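You operate a simulated robot arm through the tools that you are given. There is no shell and no other tool. Be economical: measure what you need, move in short steps, check, and stop when the job is done.

You run a simulated robot arm. Do the job below in one go: nothing can be reset, and whatever is moved stays where it is left.

Task
Finish the three pasted valve seats with the seat stone.
Fine: one pass each in the order No. 2, No. 5, No. 4, till each read-out says TRUE; press with the stone alone, never a finger; no pass on a dry seat; stone back in its cup.

Only the result counts: the job must be done as asked and must still hold three seconds after the hand-in. Knocking over, shifting, dropping, spilling or breaking anything else fails it.

Robot
A 6-joint arm with a two-finger parallel gripper, fixed in place. Base frame: the origin is at the foot of the arm, x ahead of it, y to its left, z up. Lengths are in mm, angles in rad, forces in N, time in s.
With the tool pointing down near the work surface it reaches from about 320 to 800 mm from the base axis. Its first joint turns from -2.897 to 2.897 rad. Payload 3.91 kg.
Tool frame: the origin (TCP) lies between the finger pads and is the grasp point; the fingertips stand 30 mm ahead of it; z points along the fingers, y is the line along which they close. Largest opening 110 mm; finger width 20, thickness 10; the body of the gripper, 48 by 112 mm, starts 55 mm behind the TCP.
Orientation is that of the tool frame in the base frame, as [roll, pitch, yaw] about the fixed x, y, z axes, in that order (R = Rz(yaw) Ry(pitch) Rx(roll)). With the fingers straight down and closing along the base's y, the tool's x points along the base's -x, its y along +y and its z along -z.

Tools
- The arm moves only by the tool apply_moves. Its argument "commands" is a list of rows, each an object of numbers (a shift or turn left out is 0, a gripper value left out holds the last): "dx", "dy", "dz": the shift along the tool's x, y, z in mm; "wx", "wy", "wz": the turn, a rotation vector about the tool's x, y, z in rad; "gripper": the opening, from 0 (shut) to 1 (fully open). In form: [{"dx": .., "dy": .., "dz": .., "wx": .., "wy": .., "wz": .., "gripper": ..}, ...]. A call has 1 to 10 rows; each row is the pose to reach, as a shift and turn from the pose commanded when the call began, along the tool's axes at that moment. Each row takes 0.2 s and may step no farther than 50 mm and 0.15 rad from the row before; otherwise, or with a gripper value out of range, the whole call is refused. Where a pose cannot be reached the arm comes as near as it can. A force on the tool above 40 N (or 10 N above the force at the start of the call, whichever is more), or a blocked arm, ends the call early, and 0.2 s more pass. Each finger travels about 45 mm/s and halts on what it meets, pressing with about 31 N; the grip force reading is that of the motor and also rises with nothing between the fingers. The clock runs only during rows and for 0.2 s after the last one: add rows that repeat a pose to give the fingers time. The reply holds the time, the measured pose of the TCP, the force on the tool along the base axes, the opening and the grip force, in the units named above and with some noise.
- Cameras (640 x 400 px; columns grow to the right, rows downward): "scene" is fixed at [50, 650.3, 1603.8]; the picture's right is [-0.68, -0.74, 0.00], its down [-0.50, 0.46, -0.73] and it looks along [0.54, -0.50, -0.68] (base axes); focal length 287 px, centre (320, 200). "wrist" rides on the gripper at [77, 7, -115] in the tool frame; the picture's right is [-0.09, 1.00, 0.00], its down [-0.80, -0.07, -0.59] and it looks along [-0.59, -0.05, 0.80] (tool axes); focal length 270 px, centre (320, 200).
- get_image(camera): a new picture of that camera. No time passes.
- lift_body(by): slides the trunk up (or, below 0, down) by that many mm; the arm rides with it, the base frame stays. It gives what a move gives, with no picture.
- measure_at(camera, pixels): there is no depth. For up to 12 entries [column, row, z] of the newest picture of that camera ("zoom" is the newest enlarged one), the place [x, y] in the base frame at which the ray of that pixel passes the height z, good to about 2 mm. No time passes.
- inspect(camera, box): a new picture of the part [left, top, right, bottom] of that camera's present view, enlarged. No time passes.
- job_done(): hands the job in; it is judged then, once.

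Keep the steps short. Do not move on a guess: measure, check each grasp and each placing, and mend mistakes. In all there are 80 turns and 38 pictures (those below and enlarged ones count). Leave the gripper open and the arm clear of the work at the hand-in unless told otherwise, and finish with a single line.

The tools are called after "Request:" by a JSON object that holds its "api" and its "payload". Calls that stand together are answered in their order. apply_moves: Moves the arm, as the interface text tells. Its arguments: {"type":"object","properties":{"commands":{"type":"array","items":{"type":"object","properties":{"dx":{"type":"number"},"dy":{"type":"number"},"dz":{"type":"number"},"wx":{"type":"number"},"wy":{"type":"number"},"wz":{"type":"number"},"gripper":{"type":"number"}}}}},"required":["commands"]} The other tools are called the same way: lift_body (by) slides the trunk up or down; get_image (camera) takes a picture; measure_at (camera, pixels) gives the place at which the rays of pixels pass given heights; inspect (camera, box) takes an enlarged picture of a part of a camera's view; job_done () hands the job in.

At the start:

```text
clock: 0.0
tool_pos: [461.9, 210.2, 1336.6]
tool_rot: [3.141, -0.001, 3.14]
wrist_force: [-1.0, 1.0, -0.2]
grip_width: 110.1
grip_force: 0.0
trunk travel left (down, up): [-525.0, 85.0]
```

scene: 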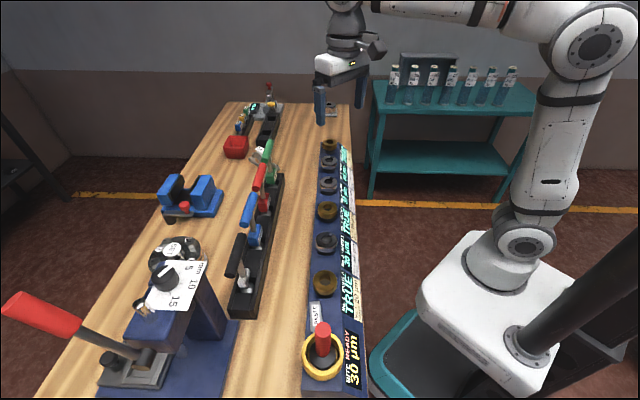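
wrist: 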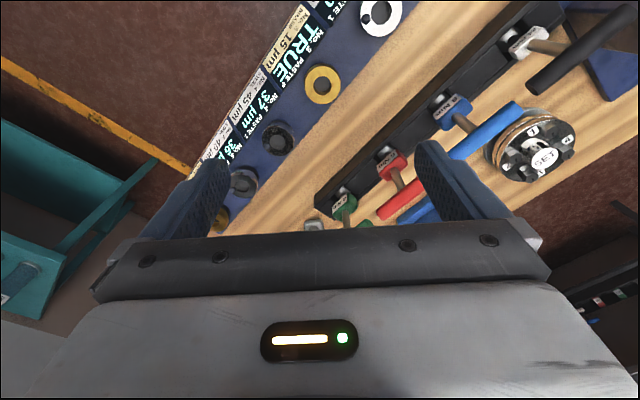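

I see a row of seats with read-outs near columns 310-360 of the scene view, and a red-handled tool in a yellow cup near (322,345). I'll enlarge these regions to read the labels.

Request:
{"api": "inspect", "payload": {"camera": "scene", "box": [290, 250, 390, 400]}}

Request:
{"api": "inspect", "payload": {"camera": "scene", "box": [290, 130, 390, 260]}}

Request:
{"api": "inspect", "payload": {"camera": "scene", "box": [90, 160, 310, 400]}}

Request:
{"api": "inspect", "payload": {"camera": "scene", "box": [200, 70, 360, 190]}}

```text
2.67 times, centred on (340, 325) of scene
```

zoom: 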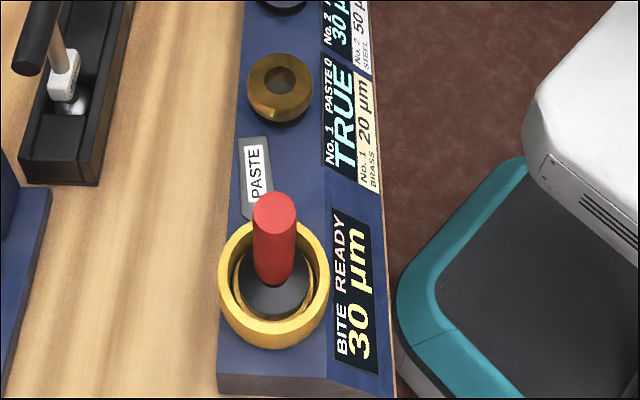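

```text
3.08 times, centred on (340, 195) of scene
```

zoom: 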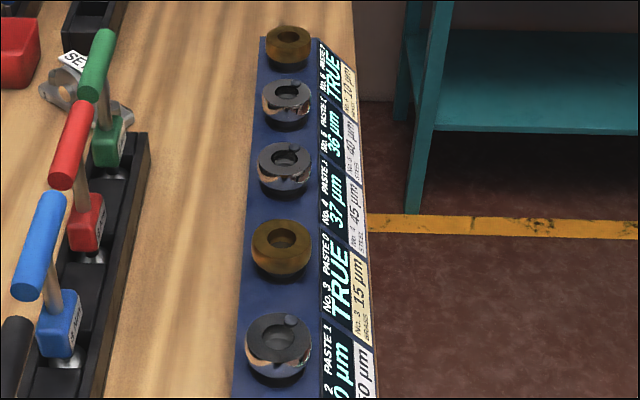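

```text
1.67 times, centred on (200, 280) of scene
```

zoom: 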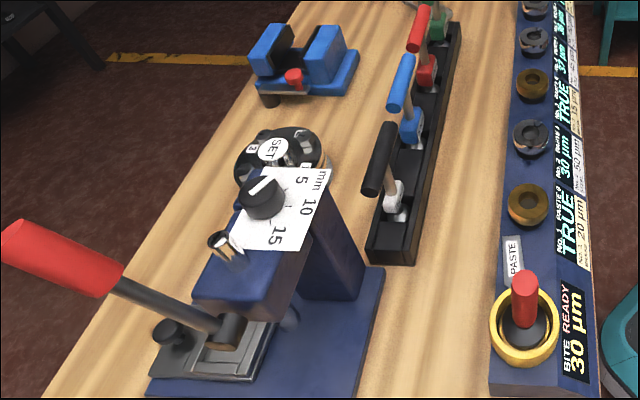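

```text
3.33 times, centred on (280, 130) of scene
```

zoom: 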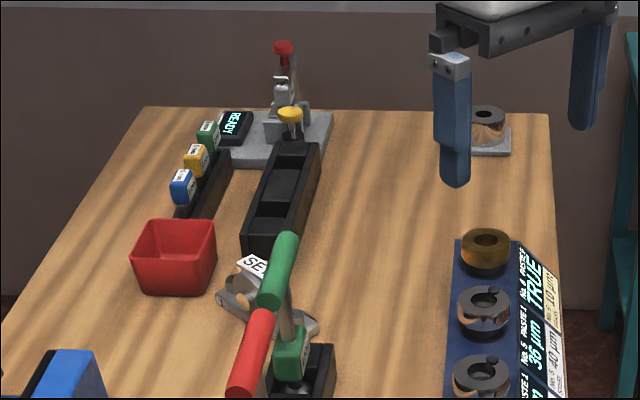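

The read-outs show No.2 at 30, No.4 at 37 and No.5 at 36, each with paste 1. The stone is in the yellow cup and its bite is READY at 30. Next I'll measure the cup, the stone and the seats at a few likely heights, from the scene view.

Request:
{"api": "get_image", "payload": {"camera": "scene"}}

Request:
{"api": "measure_at", "payload": {"camera": "scene", "pixels": [[322, 358, 1030], [322, 328, 1100], [322, 328, 1080], [325, 284, 1030], [326, 242, 1030], [327, 211, 1030], [329, 185, 1030], [329, 162, 1030], [330, 145, 1030], [302, 392, 1001], [303, 393, 1020], [352, 390, 1020]]}}

```text
31 pictures are left
```

scene: 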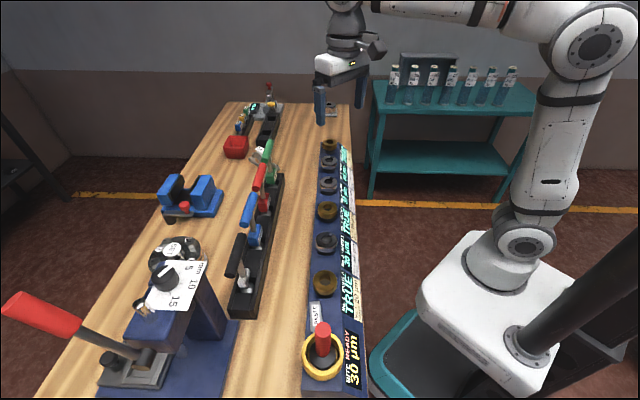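

```text
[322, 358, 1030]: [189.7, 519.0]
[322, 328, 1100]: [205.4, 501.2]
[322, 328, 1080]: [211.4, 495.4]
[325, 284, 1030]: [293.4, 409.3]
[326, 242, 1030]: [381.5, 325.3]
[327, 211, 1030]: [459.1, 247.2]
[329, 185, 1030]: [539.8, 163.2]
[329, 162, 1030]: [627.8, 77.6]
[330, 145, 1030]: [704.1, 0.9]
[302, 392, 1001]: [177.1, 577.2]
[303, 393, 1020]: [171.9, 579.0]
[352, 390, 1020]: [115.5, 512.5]
```

The row runs at about 45° to the base axes, going (0.70, -0.71), with the stone near (205, 501). I'll stay high and move above the stone while turning +45°, so the fingers close along the row.

Request:
{"api": "apply_moves", "payload": {"commands": [{"dx": 28.5, "dy": 32.3, "dz": 4, "wz": -0.0873, "gripper": 1}, {"dx": 57, "dy": 64.6, "dz": 8, "wz": -0.1746}, {"dx": 85.5, "dy": 96.9, "dz": 12, "wz": -0.2618}, {"dx": 114, "dy": 129.2, "dz": 16, "wz": -0.3491}, {"dx": 142.5, "dy": 161.5, "dz": 20, "wz": -0.4363}, {"dx": 171, "dy": 193.8, "dz": 24, "wz": -0.5236}, {"dx": 199.5, "dy": 226.1, "dz": 28, "wz": -0.6109}, {"dx": 228, "dy": 258.4, "dz": 32, "wz": -0.6981}, {"dx": 257, "dy": 291, "dz": 36, "wz": -0.7854}, {"dx": 257, "dy": 291, "dz": 36, "wz": -0.7854}]}}

Request:
{"api": "get_image", "payload": {"camera": "wrist"}}

```text
clock: 2.2
tool_pos: [203.9, 499.3, 1299.6]
tool_rot: [-3.141, 0.0, -2.356]
wrist_force: [-0.6, 0.1, -0.5]
grip_width: 110.1
grip_force: 0.0
trunk travel left (down, up): [-525.0, 85.0]
```

```text
30 pictures are left
```

wrist: 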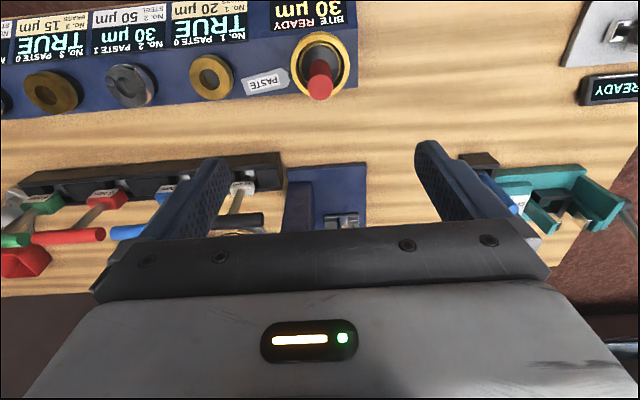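

The stone is at (320,80) in the wrist view, right below the tool. I'll enlarge it and triangulate its top and the cup.

Request:
{"api": "inspect", "payload": {"camera": "wrist", "box": [170, 0, 370, 125]}}

Request:
{"api": "measure_at", "payload": {"camera": "wrist", "pixels": [[320, 90, 1120], [320, 90, 1100], [320, 90, 1080], [320, 66, 1050], [320, 66, 1030], [211, 77, 1030], [211, 77, 1040], [127, 85, 1030], [53, 91, 1030], [293, 67, 1050], [349, 67, 1050]]}}

Request:
{"api": "measure_at", "payload": {"camera": "scene", "pixels": [[322, 328, 1120], [322, 328, 1100], [322, 328, 1080], [322, 358, 1050], [322, 358, 1030], [325, 283, 1030], [325, 283, 1040], [326, 242, 1040]]}}

```text
3.20 times, centred on (270, 62) of wrist
```

zoom: 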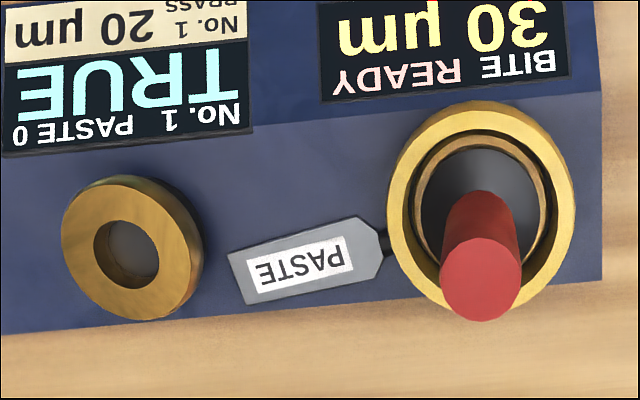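

```text
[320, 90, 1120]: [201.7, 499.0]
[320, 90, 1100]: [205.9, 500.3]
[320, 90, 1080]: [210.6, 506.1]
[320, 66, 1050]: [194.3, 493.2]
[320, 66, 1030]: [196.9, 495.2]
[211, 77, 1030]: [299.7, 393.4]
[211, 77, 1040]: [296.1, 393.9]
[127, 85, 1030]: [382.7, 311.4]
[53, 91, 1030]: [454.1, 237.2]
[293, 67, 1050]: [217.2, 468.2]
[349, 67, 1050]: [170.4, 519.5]
```

```text
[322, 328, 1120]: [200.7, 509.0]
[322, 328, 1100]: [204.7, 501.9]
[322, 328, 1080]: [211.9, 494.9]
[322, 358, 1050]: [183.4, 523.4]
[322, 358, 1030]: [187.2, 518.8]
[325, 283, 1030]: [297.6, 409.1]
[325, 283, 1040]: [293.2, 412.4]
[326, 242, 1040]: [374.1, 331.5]
```

The heights don't yet agree between the two views, so I'll triangulate again with lower planes, using the precise pixels from the enlargements.

Request:
{"api": "measure_at", "payload": {"camera": "wrist", "pixels": [[320.5, 88, 1100], [320.5, 88, 1080], [320.5, 63.5, 1020], [320.5, 63.5, 1000], [320.5, 63.5, 980], [210, 77.6, 1020], [210, 77.6, 1000], [210, 77.6, 980], [358, 87, 1000], [358, 87, 980]]}}

Request:
{"api": "measure_at", "payload": {"camera": "scene", "pixels": [[323, 328, 1100], [323, 328, 1080], [323, 355, 1020], [323, 355, 1000], [323, 355, 980], [324.6, 283, 1020], [324.6, 283, 1000], [324.6, 283, 980], [301.5, 391, 1000], [301.5, 391, 980]]}}

```text
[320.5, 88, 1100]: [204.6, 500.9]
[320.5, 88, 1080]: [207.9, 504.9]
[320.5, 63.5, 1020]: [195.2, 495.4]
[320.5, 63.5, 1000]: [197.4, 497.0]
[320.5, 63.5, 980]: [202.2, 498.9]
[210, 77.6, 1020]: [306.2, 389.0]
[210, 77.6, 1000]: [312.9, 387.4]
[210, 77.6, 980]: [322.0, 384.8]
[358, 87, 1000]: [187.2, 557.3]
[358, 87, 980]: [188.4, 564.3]
```

```text
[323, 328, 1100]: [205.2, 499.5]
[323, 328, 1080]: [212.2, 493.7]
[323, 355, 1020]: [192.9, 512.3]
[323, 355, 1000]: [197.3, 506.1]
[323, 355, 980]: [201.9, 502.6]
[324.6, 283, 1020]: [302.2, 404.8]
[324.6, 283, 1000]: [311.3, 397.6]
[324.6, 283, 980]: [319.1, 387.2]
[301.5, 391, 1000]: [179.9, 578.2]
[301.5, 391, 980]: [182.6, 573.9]
```

Both views now agree: the handle top is at about (205, 500.5, 1100) and the cup rim at about z 975. So this rail sits lower than the nominal surface. I'll go down to TCP z≈1140 with open fingers and check the alignment.

Request:
{"api": "apply_moves", "payload": {"commands": [{"dx": -1.5, "dz": 40}, {"dx": -1.5, "dz": 80}, {"dx": -1.5, "dz": 120}, {"dx": -1.5, "dz": 160}, {"dx": -1.5, "dz": 160}]}}

Request:
{"api": "get_image", "payload": {"camera": "wrist"}}

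Request:
{"api": "get_image", "payload": {"camera": "scene"}}

```text
clock: 3.4
tool_pos: [202.0, 502.2, 1138.7]
tool_rot: [3.141, -0.001, -2.356]
wrist_force: [-0.2, 0.5, 0.3]
grip_width: 109.9
grip_force: 0.1
trunk travel left (down, up): [-525.0, 85.0]
```

```text
28 pictures are left
```

wrist: 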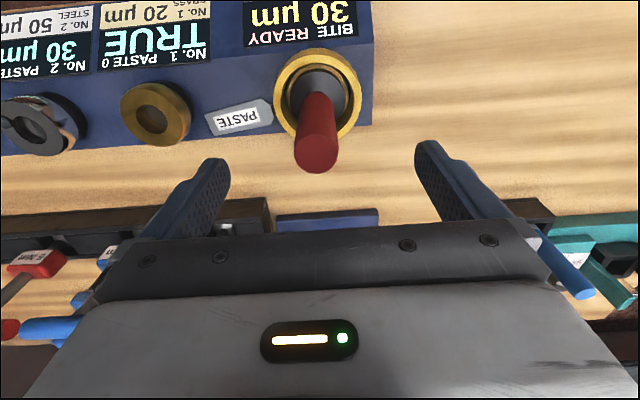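

```text
27 pictures are left
```

scene: 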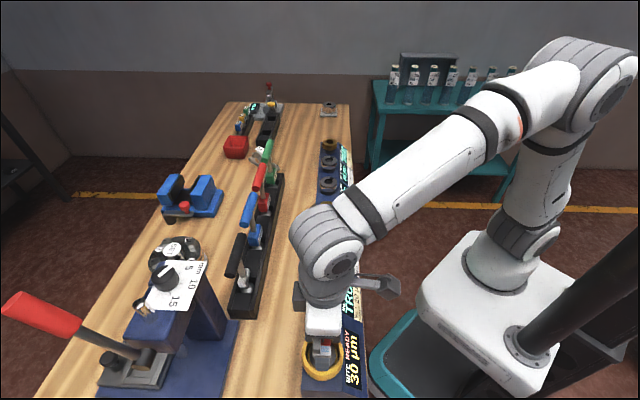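

Handle top is at (316,150) in the wrist view. I'll measure it here, along with the handle base and the cup.

Request:
{"api": "measure_at", "payload": {"camera": "wrist", "pixels": [[316, 153, 1100], [316, 153, 1090], [316, 153, 1080], [316, 153, 1070], [319, 92, 975], [319, 92, 990], [275, 95, 975], [363, 95, 975], [156, 110, 978], [38, 122, 978]]}}

```text
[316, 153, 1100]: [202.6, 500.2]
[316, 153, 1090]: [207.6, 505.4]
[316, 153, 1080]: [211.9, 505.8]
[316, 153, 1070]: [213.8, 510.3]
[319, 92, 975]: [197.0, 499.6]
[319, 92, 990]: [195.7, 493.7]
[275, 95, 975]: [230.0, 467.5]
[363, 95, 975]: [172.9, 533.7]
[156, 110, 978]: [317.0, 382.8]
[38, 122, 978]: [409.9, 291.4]
```

The handle is within about 2 mm of the tool axis. I'll go down to TCP z≈1062, leaving the fingertips well above the rim, and close gently.

Request:
{"api": "apply_moves", "payload": {"commands": [{"dx": -1, "dy": -1.5, "dz": 25}, {"dx": -1, "dy": -1.5, "dz": 50}, {"dx": -1, "dy": -1.5, "dz": 77}, {"dx": -1, "dy": -1.5, "dz": 77}]}}

Request:
{"api": "get_image", "payload": {"camera": "wrist"}}

```text
clock: 4.4
tool_pos: [205.5, 502.7, 1063.2]
tool_rot: [-3.141, 0.001, -2.355]
wrist_force: [-0.3, -0.8, 0.4]
grip_width: 110.0
grip_force: 0.1
trunk travel left (down, up): [-525.0, 85.0]
```

```text
26 pictures are left
```

wrist: 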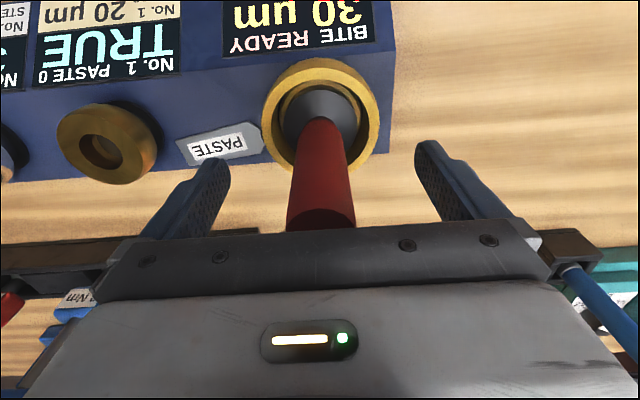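

The handle is centred between the fingers. Closing now.

Request:
{"api": "apply_moves", "payload": {"commands": [{"gripper": 0.4}, {"gripper": 0.3}, {"gripper": 0.15}, {"gripper": 0}, {"gripper": 0}, {"gripper": 0}, {"gripper": 0}]}}

```text
clock: 6.0
tool_pos: [206.0, 501.9, 1061.8]
tool_rot: [3.141, -0.001, -2.355]
wrist_force: [-0.5, 1.0, 0.3]
grip_width: 34.9
grip_force: 31.5
trunk travel left (down, up): [-525.0, 85.0]
```

Grip width is 34.9 mm with 31 N. I'll look at the grasp before lifting.

Request:
{"api": "inspect", "payload": {"camera": "wrist", "box": [180, 40, 460, 240]}}

Request:
{"api": "inspect", "payload": {"camera": "scene", "box": [270, 270, 400, 400]}}

```text
2.00 times, centred on (320, 140) of wrist
```

zoom: 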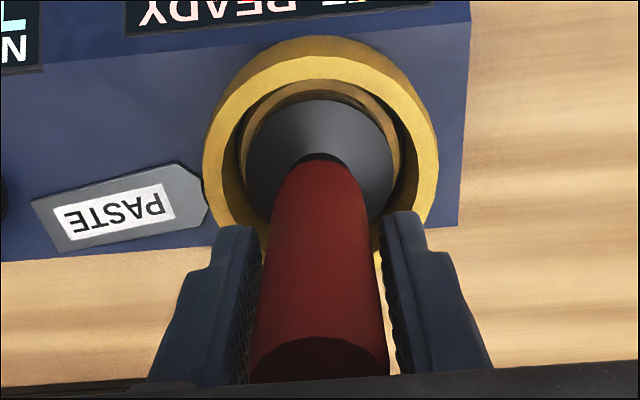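

```text
3.08 times, centred on (335, 335) of scene
```

zoom: 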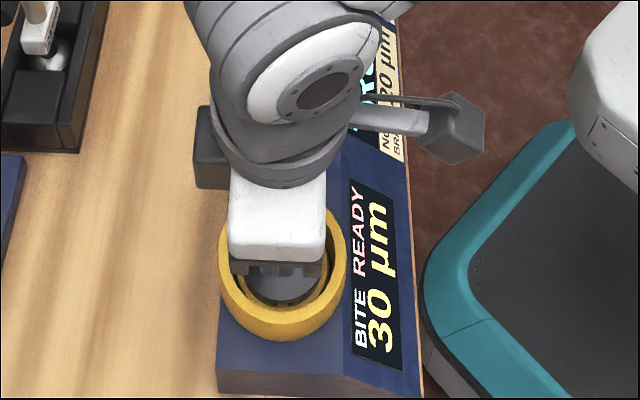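

The handle sits between both pads. I'll lift slowly and straight up, then check that the stone comes along.

Request:
{"api": "apply_moves", "payload": {"commands": [{"dz": -8, "gripper": 0}, {"dz": -20}, {"dz": -40}, {"dz": -70}, {"dz": -100}, {"dz": -100}]}}

Request:
{"api": "get_image", "payload": {"camera": "wrist"}}

Request:
{"api": "inspect", "payload": {"camera": "scene", "box": [250, 220, 410, 400]}}

```text
clock: 7.4
tool_pos: [205.9, 502.3, 1163.6]
tool_rot: [3.141, -0.001, -2.356]
wrist_force: [-0.1, -0.2, -3.4]
grip_width: 35.1
grip_force: 31.3
trunk travel left (down, up): [-525.0, 85.0]
```

```text
23 pictures are left
```

wrist: 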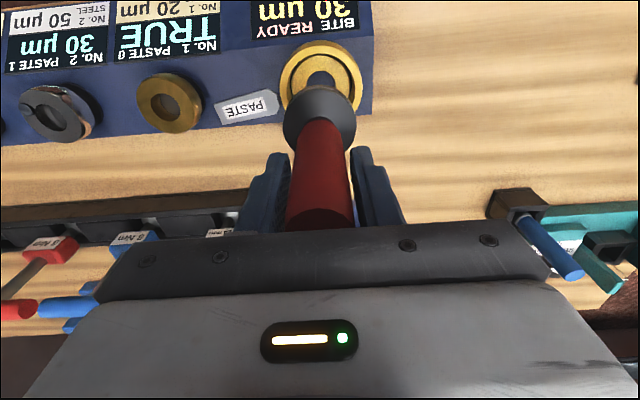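

```text
2.22 times, centred on (330, 310) of scene
```

zoom: 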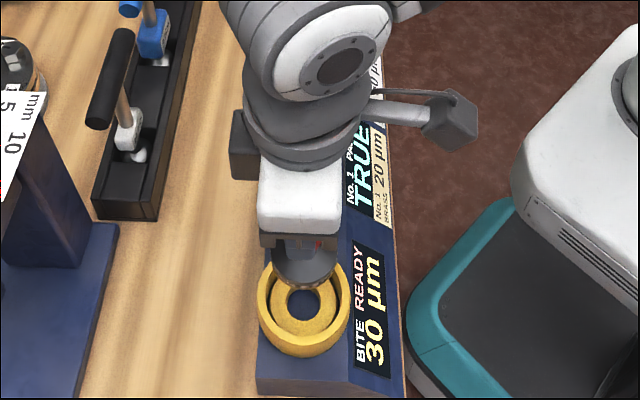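

The stone is held (about 3.4 N) and a pilot stem shows below its cone. I'll enlarge to fix the cup's centre in this view, as a reference for centring over the seats.

Request:
{"api": "inspect", "payload": {"camera": "wrist", "box": [250, 25, 400, 135]}}

```text
3.64 times, centred on (325, 80) of wrist
```

zoom: 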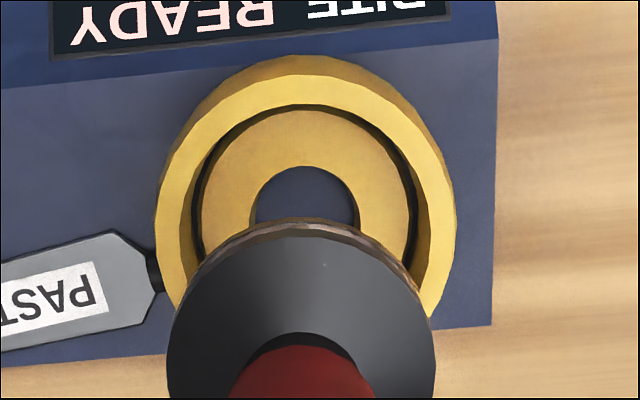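

The cup is centred near (321,88), and the stone is about 57 mm across and symmetric about column 320. I'll carry it at this height along the row to above No. 2, estimated at (411, 292).

Request:
{"api": "apply_moves", "payload": {"commands": [{"dy": -42}, {"dy": -84}, {"dy": -126}, {"dy": -168}, {"dy": -210}, {"dy": -252}, {"dy": -293}, {"dy": -293}]}}

Request:
{"api": "inspect", "payload": {"camera": "wrist", "box": [200, 0, 440, 150]}}

```text
clock: 9.2
tool_pos: [413.9, 294.7, 1162.4]
tool_rot: [3.14, 0.0, -2.357]
wrist_force: [-0.2, 0.1, -3.7]
grip_width: 34.7
grip_force: 30.6
trunk travel left (down, up): [-525.0, 85.0]
```

```text
2.67 times, centred on (320, 75) of wrist
```

zoom: 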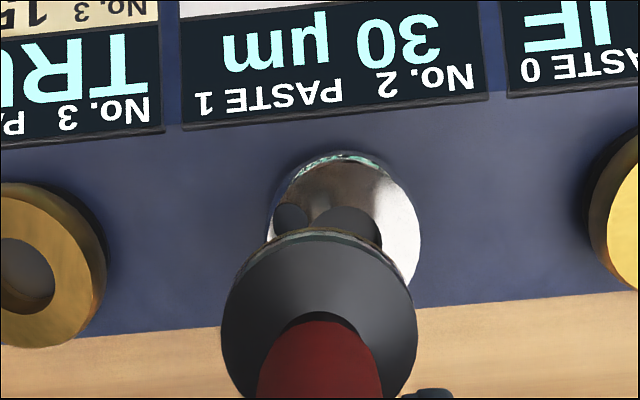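

No. 2's centre shows about 10 mm to the right of the stone (column 330 against 320). I'll shift +9.5 mm along the row and 2 mm toward the read-outs, then lower part-way to z≈1115 and look again.

Request:
{"api": "apply_moves", "payload": {"commands": [{"dx": 2, "dy": 9.5}, {"dx": 2, "dy": 9.5, "dz": 24}, {"dx": 2, "dy": 9.5, "dz": 48}, {"dx": 2, "dy": 9.5, "dz": 48}]}}

Request:
{"api": "inspect", "payload": {"camera": "wrist", "box": [220, 0, 420, 150]}}

Request:
{"api": "inspect", "payload": {"camera": "scene", "box": [270, 180, 390, 280]}}

```text
clock: 10.2
tool_pos: [405.3, 298.6, 1113.1]
tool_rot: [3.141, 0.0, -2.355]
wrist_force: [-0.1, 0.2, -3.0]
grip_width: 34.9
grip_force: 31.0
trunk travel left (down, up): [-525.0, 85.0]
```

```text
2.67 times, centred on (320, 75) of wrist
```

zoom: 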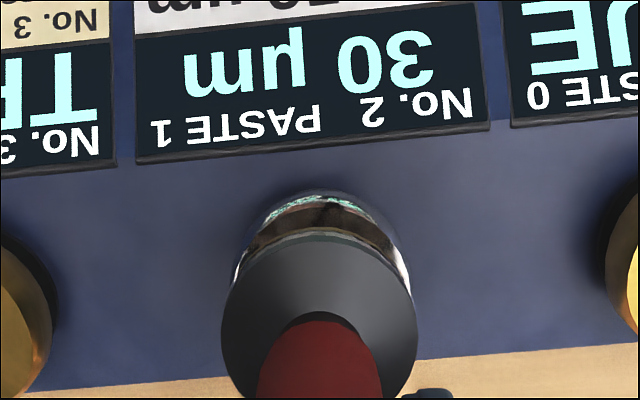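

```text
4.00 times, centred on (330, 230) of scene
```

zoom: 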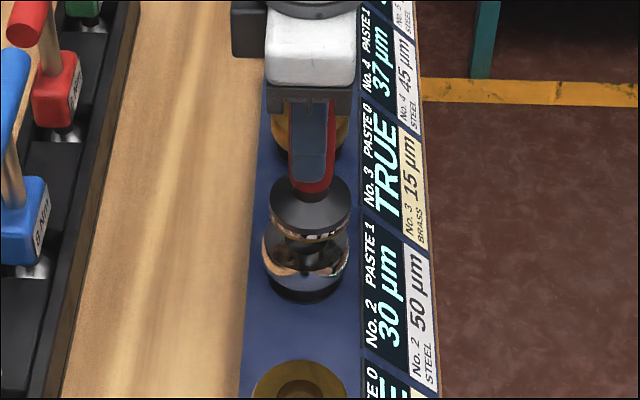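

The stone is aligned along the row. Both views put it about 2 mm too far toward the read-outs, so I'll shift back 1.8 mm, then lower to z≈1092 and watch the force.

Request:
{"api": "apply_moves", "payload": {"commands": [{"dx": -1.8, "dy": 0.5}, {"dx": -1.8, "dy": 0.5, "dz": 7}, {"dx": -1.8, "dy": 0.5, "dz": 14}, {"dx": -1.8, "dy": 0.5, "dz": 21}, {"dx": -1.8, "dy": 0.5, "dz": 21}]}}

Request:
{"api": "inspect", "payload": {"camera": "scene", "box": [290, 200, 370, 270]}}

```text
clock: 11.4
tool_pos: [406.7, 301.5, 1092.1]
tool_rot: [-3.14, 0.001, -2.356]
wrist_force: [-0.2, 0.1, -3.2]
grip_width: 35.0
grip_force: 30.8
trunk travel left (down, up): [-525.0, 85.0]
```

```text
5.71 times, centred on (330, 235) of scene
```

zoom: 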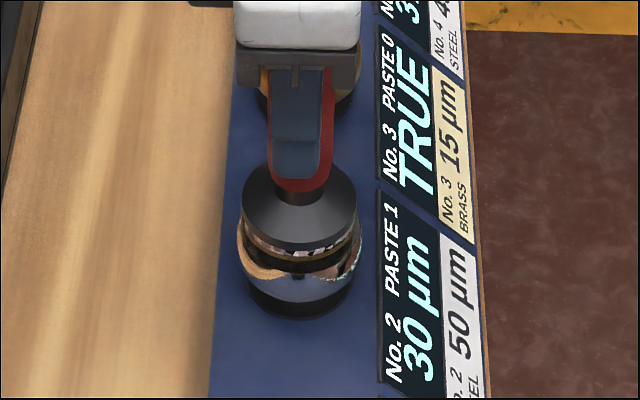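

The stone is concentric with the seat in the scene view (both at zoom column 300) and just above it. I'll lower in 2 mm steps, watching the force.

Request:
{"api": "apply_moves", "payload": {"commands": [{"dz": 2}, {"dz": 4}, {"dz": 6}, {"dz": 8}, {"dz": 8}]}}

```text
clock: 12.6
tool_pos: [407.7, 303.2, 1086.5]
tool_rot: [3.141, 0.001, -2.356]
wrist_force: [0.4, -0.1, 1.2]
grip_width: 34.6
grip_force: 31.1
trunk travel left (down, up): [-525.0, 85.0]
```

Contact: the force has risen by about 4 N. I'll look at the read-out.

Request:
{"api": "inspect", "payload": {"camera": "wrist", "box": [220, 0, 420, 150]}}

```text
2.67 times, centred on (320, 75) of wrist
```

zoom: 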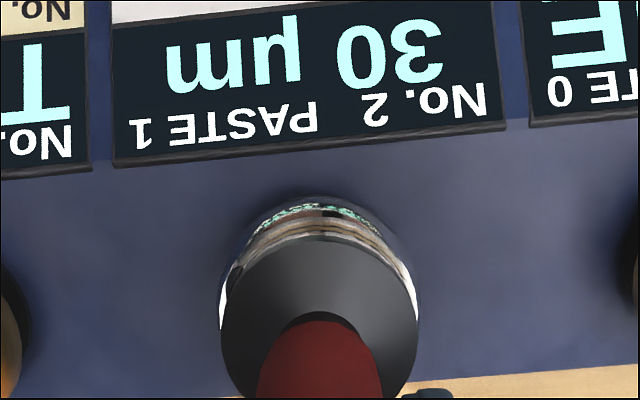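

Still 30 µm with light contact. I'll press a little more.

Request:
{"api": "apply_moves", "payload": {"commands": [{"dz": 1}, {"dz": 2}, {"dz": 3}, {"dz": 3}, {"dz": 3}]}}

```text
clock: 13.8
tool_pos: [407.0, 302.5, 1082.5]
tool_rot: [3.14, 0.0, -2.359]
wrist_force: [0.7, -1.2, 2.4]
grip_width: 34.5
grip_force: 30.6
trunk travel left (down, up): [-525.0, 85.0]
```

It moved down 4 mm with little force. I'll look from the scene side.

Request:
{"api": "inspect", "payload": {"camera": "scene", "box": [290, 200, 370, 270]}}

```text
5.71 times, centred on (330, 235) of scene
```

zoom: 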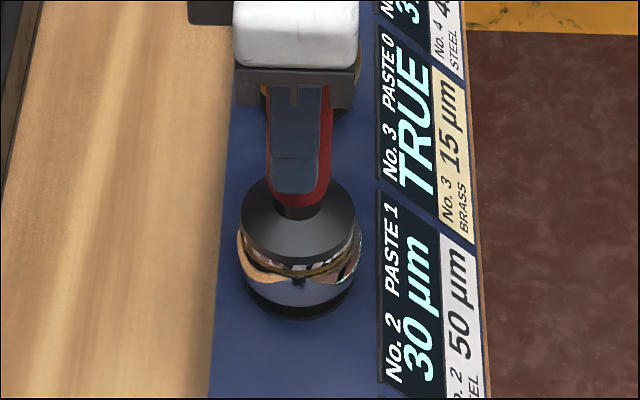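

The stone is settling into the seat and still concentric. I'll continue pressing in 1 mm steps.

Request:
{"api": "apply_moves", "payload": {"commands": [{"dz": 1}, {"dz": 2}, {"dz": 3}, {"dz": 3}, {"dz": 3}]}}

```text
clock: 15.0
tool_pos: [408.2, 302.1, 1080.5]
tool_rot: [-3.141, 0.0, -2.357]
wrist_force: [1.0, -1.5, 2.2]
grip_width: 34.9
grip_force: 30.7
trunk travel left (down, up): [-525.0, 85.0]
```

The force isn't building, and a small sideways push of about 1.8 N along the row points to an off-centre contact. I'll check from the wrist.

Request:
{"api": "inspect", "payload": {"camera": "wrist", "box": [250, 40, 390, 240]}}

```text
2.00 times, centred on (320, 140) of wrist
```

zoom: 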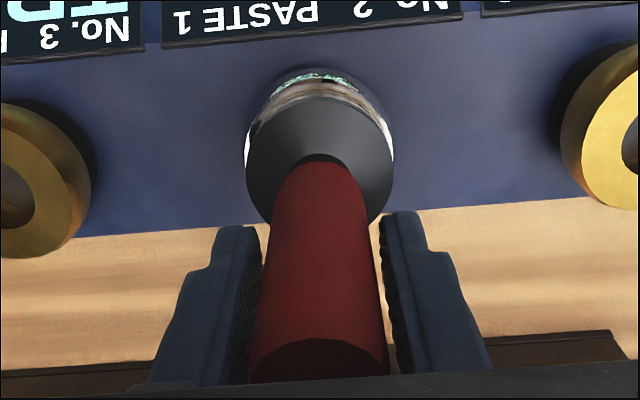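

Nothing looks tilted and the grip hasn't changed visibly. I'll press 3 mm more and watch the force.

Request:
{"api": "apply_moves", "payload": {"commands": [{"dz": 1}, {"dz": 2}, {"dz": 3}, {"dz": 3}, {"dz": 3}]}}

Request:
{"api": "measure_at", "payload": {"camera": "zoom", "pixels": [[78, 190, 978], [22, 190, 978], [578, 145, 978], [622, 140, 978], [245, 150, 978], [394, 150, 978]]}}

```text
clock: 16.2
tool_pos: [407.0, 302.3, 1077.4]
tool_rot: [3.141, 0.001, -2.355]
wrist_force: [2.1, 2.1, 3.2]
grip_width: 34.8
grip_force: 30.6
trunk travel left (down, up): [-525.0, 85.0]
```

```text
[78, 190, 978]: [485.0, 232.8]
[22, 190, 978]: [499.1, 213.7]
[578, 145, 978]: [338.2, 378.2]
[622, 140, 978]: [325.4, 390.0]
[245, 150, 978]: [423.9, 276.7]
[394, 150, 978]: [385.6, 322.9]
```

The stone keeps sinking with a light sideways push away from the read-outs, so its nose is entering the hole slightly off-centre. I'll ease 1.5 mm in that direction and check the force.

Request:
{"api": "apply_moves", "payload": {"commands": [{"dx": -0.75}, {"dx": -1.5}, {"dx": -1.5}, {"dx": -1.5}]}}

```text
clock: 17.2
tool_pos: [408.7, 303.4, 1077.9]
tool_rot: [-3.14, 0.0, -2.356]
wrist_force: [-3.2, -2.4, 3.2]
grip_width: 35.0
grip_force: 31.2
trunk travel left (down, up): [-525.0, 85.0]
```

The sideways force reversed, so the nose is captured in the hole and the neutral point is about 0.6 mm back. I'll centre there and press further.

Request:
{"api": "apply_moves", "payload": {"commands": [{"dx": 0.7}, {"dx": 0.7, "dz": 1}, {"dx": 0.7, "dz": 2}, {"dx": 0.7, "dz": 3}, {"dx": 0.7, "dz": 3}, {"dx": 0.7, "dz": 3}]}}

```text
clock: 18.6
tool_pos: [407.5, 302.6, 1075.3]
tool_rot: [3.141, 0.002, -2.357]
wrist_force: [-1.1, 1.4, 4.5]
grip_width: 34.9
grip_force: 31.1
trunk travel left (down, up): [-525.0, 85.0]
```

Centred, with the force rising a little. Pressing on.

Request:
{"api": "apply_moves", "payload": {"commands": [{"dz": 1}, {"dz": 2}, {"dz": 3}, {"dz": 4}, {"dz": 4}, {"dz": 4}]}}

Request:
{"api": "inspect", "payload": {"camera": "scene", "box": [290, 200, 370, 270]}}

```text
clock: 20.0
tool_pos: [407.5, 303.0, 1071.8]
tool_rot: [-3.14, 0.004, -2.355]
wrist_force: [1.5, 0.9, 21.7]
grip_width: 34.7
grip_force: 31.2
trunk travel left (down, up): [-525.0, 85.0]
```

```text
5.71 times, centred on (330, 235) of scene
```

zoom: 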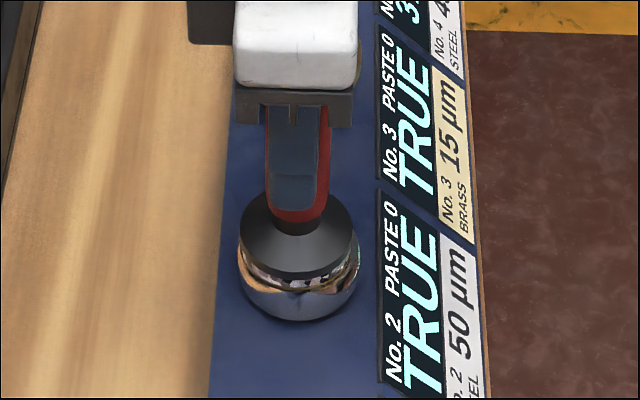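

No. 2 now reads TRUE and the paste has been used up. I'll lift straight up immediately.

Request:
{"api": "apply_moves", "payload": {"commands": [{"dz": -6}, {"dz": -14}, {"dz": -30}, {"dz": -60}, {"dz": -94}, {"dz": -94}]}}

Request:
{"api": "get_image", "payload": {"camera": "wrist"}}

```text
clock: 21.4
tool_pos: [408.2, 303.5, 1163.8]
tool_rot: [-3.141, -0.001, -2.357]
wrist_force: [-0.6, -0.2, -4.3]
grip_width: 35.0
grip_force: 31.7
trunk travel left (down, up): [-525.0, 85.0]
```

```text
12 pictures are left
```

wrist: 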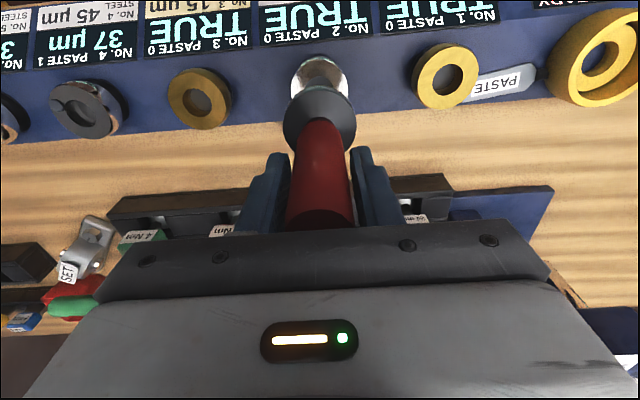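

Nothing else has moved. I'll measure the other seats from this view, with No. 2's position (407.5, 302.8) now known as the anchor.

Request:
{"api": "measure_at", "payload": {"camera": "wrist", "pixels": [[445, 77, 978], [200, 99, 978], [86, 108, 978], [321, 88, 978], [608, 58, 978], [445, 77, 978], [200, 99, 978], [86, 108, 978], [321, 88, 978]]}}

Request:
{"api": "measure_at", "payload": {"camera": "scene", "pixels": [[324.6, 283, 978], [326, 242, 978], [327, 211, 978], [329, 185, 978], [329.5, 163, 978], [330, 145, 978]]}}

```text
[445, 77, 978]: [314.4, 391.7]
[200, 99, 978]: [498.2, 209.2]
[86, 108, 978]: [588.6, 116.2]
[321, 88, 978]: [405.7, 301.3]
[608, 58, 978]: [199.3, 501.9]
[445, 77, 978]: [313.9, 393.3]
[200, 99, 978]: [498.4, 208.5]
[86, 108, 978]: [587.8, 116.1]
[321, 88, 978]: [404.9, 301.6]
```

```text
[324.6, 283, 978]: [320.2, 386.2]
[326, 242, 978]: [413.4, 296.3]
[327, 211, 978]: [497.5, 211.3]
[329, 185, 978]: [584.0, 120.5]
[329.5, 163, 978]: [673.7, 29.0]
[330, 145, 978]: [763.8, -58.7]
```

Seats are spaced about 130 mm apart, so No. 5 should be near (682, 26). I'll carry the stone 390 mm along the row at this height.

Request:
{"api": "apply_moves", "payload": {"commands": [{"dy": -45}, {"dy": -90}, {"dy": -135}, {"dy": -180}, {"dy": -225}, {"dy": -270}, {"dy": -315, "dx": 0.5}, {"dy": -355, "dx": 1}, {"dy": -389, "dx": 1}, {"dy": -389, "dx": 1}]}}

Request:
{"api": "inspect", "payload": {"camera": "wrist", "box": [200, 0, 440, 150]}}

```text
clock: 23.6
tool_pos: [679.8, 27.0, 1164.5]
tool_rot: [-3.141, -0.001, -2.355]
wrist_force: [0.5, 0.1, -2.6]
grip_width: 34.8
grip_force: 30.8
trunk travel left (down, up): [-525.0, 85.0]
```

```text
2.67 times, centred on (320, 75) of wrist
```

zoom: 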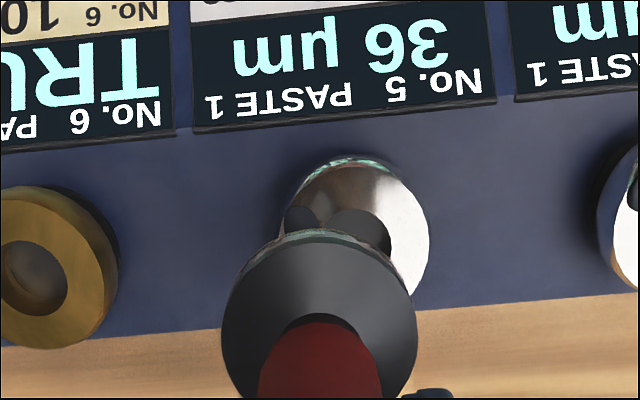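

Comparing this with the same view over No. 2, the seat sits about 3.3 mm further right and 1.4 mm further back. So I'll shift 13.2 mm along the row and -2 mm across, lower to z≈1095, and check.

Request:
{"api": "apply_moves", "payload": {"commands": [{"dx": -2, "dy": 13.2}, {"dx": -2, "dy": 13.2, "dz": 25}, {"dx": -2, "dy": 13.2, "dz": 50}, {"dx": -2, "dy": 13.2, "dz": 66}, {"dx": -2, "dy": 13.2, "dz": 66}]}}

Request:
{"api": "inspect", "payload": {"camera": "wrist", "box": [220, 0, 420, 150]}}

```text
clock: 24.8
tool_pos: [674.3, 38.5, 1097.8]
tool_rot: [-3.141, 0.0, -2.356]
wrist_force: [0.5, -0.5, -3.6]
grip_width: 34.8
grip_force: 30.7
trunk travel left (down, up): [-525.0, 85.0]
```

```text
2.67 times, centred on (320, 75) of wrist
```

zoom: 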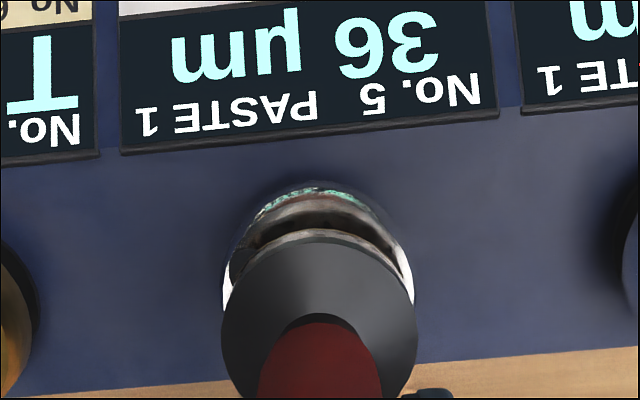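

The stone is centred (seat 223..414, stone 221..417). Before pressing, I'll check the bite display and the alignment from the scene camera.

Request:
{"api": "inspect", "payload": {"camera": "scene", "box": [220, 130, 440, 400]}}

```text
1.48 times, centred on (330, 265) of scene
```

zoom: 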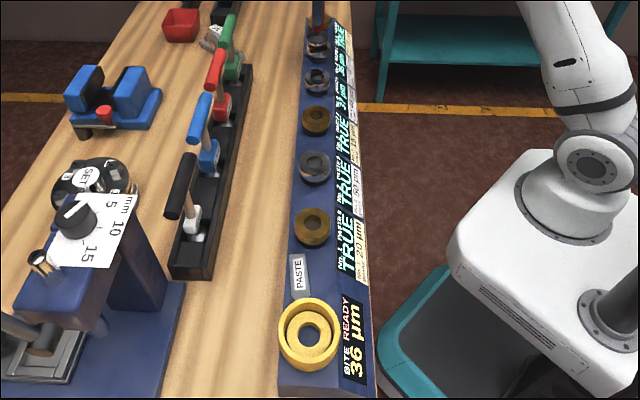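

The bite now reads READY 36 µm, matching No. 5. I'll lower the nose into the hole in small steps.

Request:
{"api": "apply_moves", "payload": {"commands": [{"dz": 3}, {"dz": 6}, {"dz": 9}, {"dz": 12}, {"dz": 15}, {"dz": 18}, {"dz": 18}]}}

```text
clock: 26.4
tool_pos: [674.7, 37.7, 1078.9]
tool_rot: [3.141, -0.001, -2.356]
wrist_force: [0.8, 1.5, 2.4]
grip_width: 34.8
grip_force: 31.2
trunk travel left (down, up): [-525.0, 85.0]
```

The nose is entering with little sideways force (about 1.6 N). I'll ease 0.3 mm and press on to the depth that finished No. 2.

Request:
{"api": "apply_moves", "payload": {"commands": [{"dx": -0.3, "dz": 2}, {"dx": -0.3, "dz": 4}, {"dx": -0.3, "dz": 6}, {"dx": -0.3, "dz": 7}, {"dx": -0.3, "dz": 8}, {"dx": -0.3, "dz": 9}, {"dx": -0.3, "dz": 10}, {"dx": -0.3, "dz": 10}]}}

```text
clock: 28.2
tool_pos: [672.6, 36.3, 1072.7]
tool_rot: [-3.139, 0.001, -2.355]
wrist_force: [-1.5, 2.2, 15.8]
grip_width: 34.9
grip_force: 31.2
trunk travel left (down, up): [-525.0, 85.0]
```

Vertical force is 15.8 N. I'll check the read-out before pressing any harder.

Request:
{"api": "inspect", "payload": {"camera": "wrist", "box": [220, 0, 420, 150]}}

```text
2.67 times, centred on (320, 75) of wrist
```

zoom: 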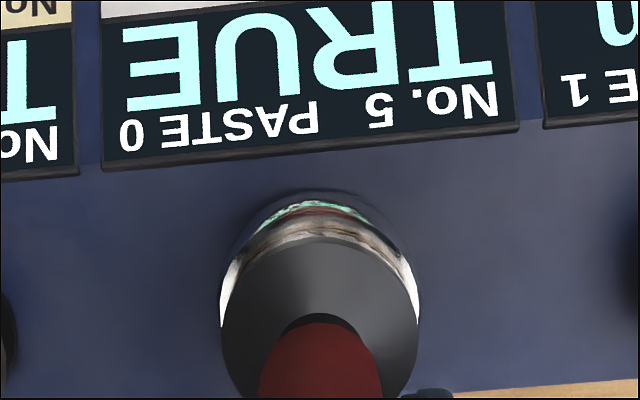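

No. 5 reads TRUE. I'll lift straight up, then in the same call move 125 mm back along the row toward No. 4, using the spacing from the two anchors (375.7 mm over three seats).

Request:
{"api": "apply_moves", "payload": {"commands": [{"dz": -6}, {"dz": -14}, {"dz": -30}, {"dz": -60}, {"dz": -94}, {"dz": -94, "dy": 40}, {"dz": -94, "dy": 83}, {"dz": -94, "dy": 125.2}, {"dz": -94, "dy": 125.2}]}}

Request:
{"api": "get_image", "payload": {"camera": "wrist"}}

```text
clock: 30.2
tool_pos: [587.0, 126.1, 1164.5]
tool_rot: [-3.141, 0.0, -2.357]
wrist_force: [-0.3, 0.4, -3.7]
grip_width: 35.0
grip_force: 30.6
trunk travel left (down, up): [-525.0, 85.0]
```

```text
7 pictures are left
```

wrist: 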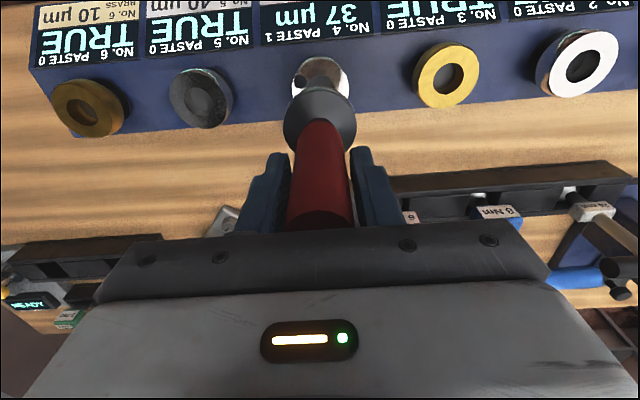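

The view over No. 4 matches the one over No. 2, so the stone is aligned. I'll lower to z≈1096, then check the bite display and alignment in one picture.

Request:
{"api": "apply_moves", "payload": {"commands": [{"dz": 25}, {"dz": 50}, {"dz": 66}, {"dz": 66}]}}

Request:
{"api": "inspect", "payload": {"camera": "scene", "box": [230, 150, 430, 390]}}

```text
clock: 31.2
tool_pos: [587.5, 126.5, 1098.5]
tool_rot: [3.141, 0.0, -2.355]
wrist_force: [0.6, -0.3, -2.8]
grip_width: 35.1
grip_force: 30.7
trunk travel left (down, up): [-525.0, 85.0]
```

```text
1.67 times, centred on (330, 270) of scene
```

zoom: 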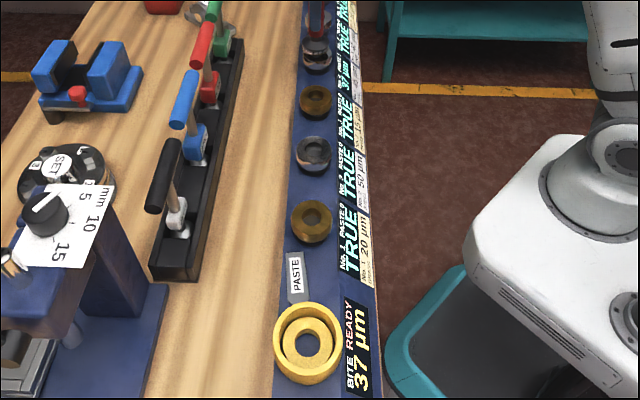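

The bite is READY at 37 µm, matching No. 4. Lowering into the hole with force checks.

Request:
{"api": "apply_moves", "payload": {"commands": [{"dz": 3}, {"dz": 6}, {"dz": 9}, {"dz": 12}, {"dz": 15}, {"dz": 18}, {"dz": 18}]}}

```text
clock: 32.8
tool_pos: [585.5, 125.0, 1080.6]
tool_rot: [-3.141, 0.0, -2.357]
wrist_force: [2.0, -1.6, 3.0]
grip_width: 34.7
grip_force: 30.5
trunk travel left (down, up): [-525.0, 85.0]
```

Sideways force is 2.5 N along the row, so I'll ease 0.5 mm with it and press to the same depth as before.

Request:
{"api": "apply_moves", "payload": {"commands": [{"dy": -0.5, "dz": 2}, {"dy": -0.5, "dz": 4}, {"dy": -0.5, "dz": 6}, {"dy": -0.5, "dz": 7}, {"dy": -0.5, "dz": 8}, {"dy": -0.5, "dz": 9}, {"dy": -0.5, "dz": 10}, {"dy": -0.5, "dz": 10}]}}

Request:
{"api": "inspect", "payload": {"camera": "wrist", "box": [220, 0, 420, 150]}}

```text
clock: 34.6
tool_pos: [586.1, 125.6, 1071.6]
tool_rot: [-3.14, 0.002, -2.355]
wrist_force: [4.7, -2.0, 23.6]
grip_width: 34.6
grip_force: 31.5
trunk travel left (down, up): [-525.0, 85.0]
```

```text
2.67 times, centred on (320, 75) of wrist
```

zoom: 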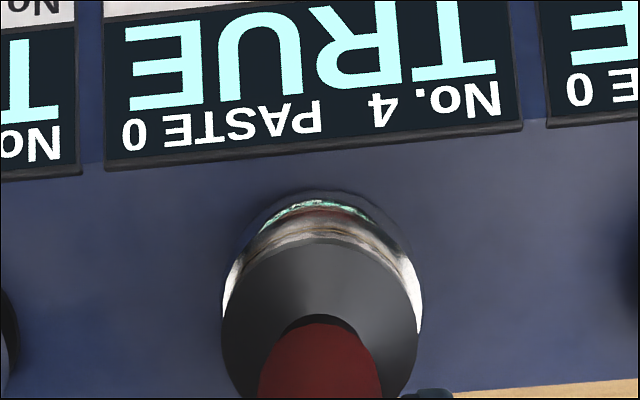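

No. 4 reads TRUE, so all three are done. I'll lift straight up and start back. By command bookkeeping, the cup is +534.1 mm along the row and +1.9 mm across.

Request:
{"api": "apply_moves", "payload": {"commands": [{"dz": -6}, {"dz": -14}, {"dz": -30}, {"dz": -60}, {"dz": -94}, {"dz": -94, "dy": 46}, {"dz": -94, "dy": 92}, {"dz": -94, "dy": 138}, {"dz": -94, "dy": 184}, {"dz": -94, "dy": 230}]}}

Request:
{"api": "apply_moves", "payload": {"commands": [{"dy": 46}, {"dy": 92}, {"dy": 138}, {"dy": 184}, {"dy": 230}, {"dy": 270}, {"dy": 304.1, "dx": 1.9}, {"dy": 304.1, "dx": 1.9}]}}

Request:
{"api": "inspect", "payload": {"camera": "wrist", "box": [250, 25, 400, 135]}}

```text
clock: 36.8
tool_pos: [424.4, 292.5, 1162.4]
tool_rot: [-3.14, -0.001, -2.356]
wrist_force: [-0.2, -0.1, -2.7]
grip_width: 34.8
grip_force: 31.1
trunk travel left (down, up): [-525.0, 85.0]
```

```text
clock: 38.6
tool_pos: [207.2, 503.8, 1165.7]
tool_rot: [3.141, -0.001, -2.357]
wrist_force: [0.0, 0.3, -3.2]
grip_width: 34.7
grip_force: 30.8
trunk travel left (down, up): [-525.0, 85.0]
```

```text
3.64 times, centred on (325, 80) of wrist
```

zoom: 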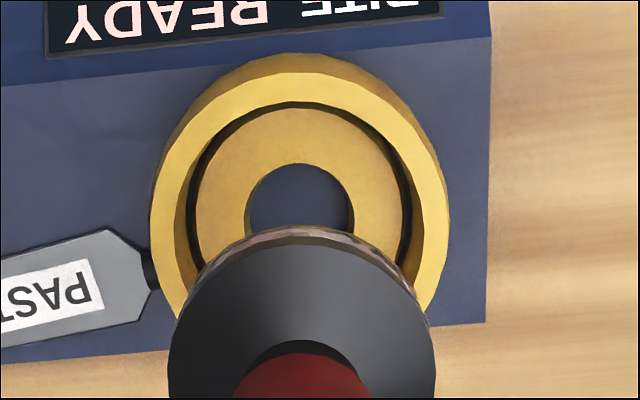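

The cup is about 1 mm off from its pickup view, so I'll correct -1.1 mm along the row and +0.5 across. Then I'll lower slowly to just above the resting height.

Request:
{"api": "apply_moves", "payload": {"commands": [{"dx": 0.5, "dy": -1.1, "dz": 30}, {"dx": 0.5, "dy": -1.1, "dz": 60}, {"dx": 0.5, "dy": -1.1, "dz": 75}, {"dx": 0.5, "dy": -1.1, "dz": 82}, {"dx": 0.5, "dy": -1.1, "dz": 87}, {"dx": 0.5, "dy": -1.1, "dz": 91}, {"dx": 0.5, "dy": -1.1, "dz": 95}, {"dx": 0.5, "dy": -1.1, "dz": 95}]}}

```text
clock: 40.4
tool_pos: [208.5, 501.9, 1068.3]
tool_rot: [3.14, 0.001, -2.356]
wrist_force: [0.8, 0.3, -3.8]
grip_width: 34.7
grip_force: 30.7
trunk travel left (down, up): [-525.0, 85.0]
```

No contact yet, and the stone is inside the cup. I'll lower the last few millimetres in 1 mm steps.

Request:
{"api": "apply_moves", "payload": {"commands": [{"dz": 1}, {"dz": 2}, {"dz": 3}, {"dz": 4}, {"dz": 5}, {"dz": 5}]}}

```text
clock: 41.8
tool_pos: [208.4, 501.7, 1063.7]
tool_rot: [-3.141, 0.0, -2.355]
wrist_force: [0.9, 0.9, -3.8]
grip_width: 35.1
grip_force: 31.1
trunk travel left (down, up): [-525.0, 85.0]
```

Still hanging free (-3.8 N). I'll go down a little more until the weight comes off.

Request:
{"api": "apply_moves", "payload": {"commands": [{"dz": 0.7}, {"dz": 1.4}, {"dz": 2}, {"dz": 2}, {"dz": 2}]}}

```text
clock: 43.0
tool_pos: [209.1, 501.0, 1063.2]
tool_rot: [-3.141, 0.001, -2.357]
wrist_force: [2.5, 1.1, 7.2]
grip_width: 34.6
grip_force: 30.7
trunk travel left (down, up): [-525.0, 85.0]
```

The stone is seated at the same height as at pickup. I'll ease off the pressure and open slowly.

Request:
{"api": "apply_moves", "payload": {"commands": [{"dx": -0.4, "dz": -1}, {"dx": -0.4, "dz": -1, "gripper": 0.36}, {"dx": -0.4, "dz": -1, "gripper": 0.42}, {"dx": -0.4, "dz": -1, "gripper": 0.6}, {"dx": -0.4, "dz": -1, "gripper": 0.8}, {"dx": -0.4, "dz": -1, "gripper": 1}, {"dx": -0.4, "dz": -1, "gripper": 1}, {"dx": -0.4, "dz": -1, "gripper": 1}]}}

Request:
{"api": "get_image", "payload": {"camera": "wrist"}}

```text
clock: 44.8
tool_pos: [207.1, 500.9, 1062.3]
tool_rot: [3.141, 0.0, -2.357]
wrist_force: [0.5, 0.1, -0.8]
grip_width: 110.0
grip_force: 0.1
trunk travel left (down, up): [-525.0, 85.0]
```

```text
3 pictures are left
```

wrist: 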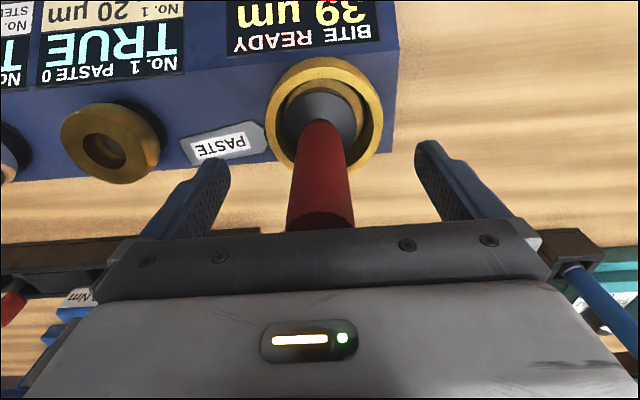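

The fingers are open and the stone stands in the cup, though perhaps a few mm off-centre. I'll rise straight up and inspect it.

Request:
{"api": "apply_moves", "payload": {"commands": [{"dz": -30}, {"dz": -75}, {"dz": -120}, {"dz": -165}, {"dz": -210}, {"dz": -237}, {"dz": -237}]}}

Request:
{"api": "inspect", "payload": {"camera": "wrist", "box": [170, 0, 370, 125]}}

```text
clock: 46.4
tool_pos: [209.6, 502.7, 1299.3]
tool_rot: [3.142, 0.002, -2.355]
wrist_force: [-0.7, -0.2, 0.1]
grip_width: 110.1
grip_force: 0.1
trunk travel left (down, up): [-525.0, 85.0]
```

```text
3.20 times, centred on (270, 62) of wrist
```

zoom: 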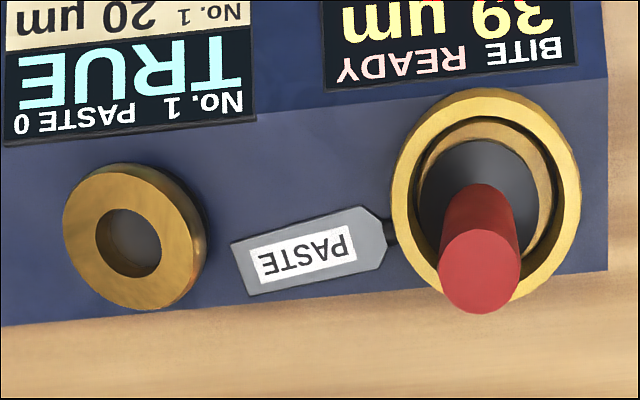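

The stone stands upright and fully seated in the cup. One last scene picture to check the read-outs and surroundings.

Request:
{"api": "inspect", "payload": {"camera": "scene", "box": [230, 130, 430, 400]}}

```text
1.48 times, centred on (330, 265) of scene
```

zoom: 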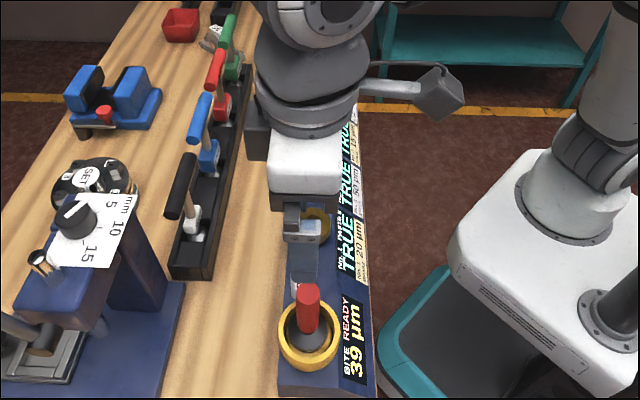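

The stone is upright in its cup, No. 2, No. 5 and No. 4 each read TRUE after their pass, the gripper is open and the arm is clear. Handing in.

Request:
{"api": "job_done", "payload": {}}

```text
The job is handed in.
```

Seats No. 2, No. 5 and No. 4 were each finished to TRUE in one pass, in that order, with the stone back upright in its cup (about 4 mm off-centre) and the job handed in.
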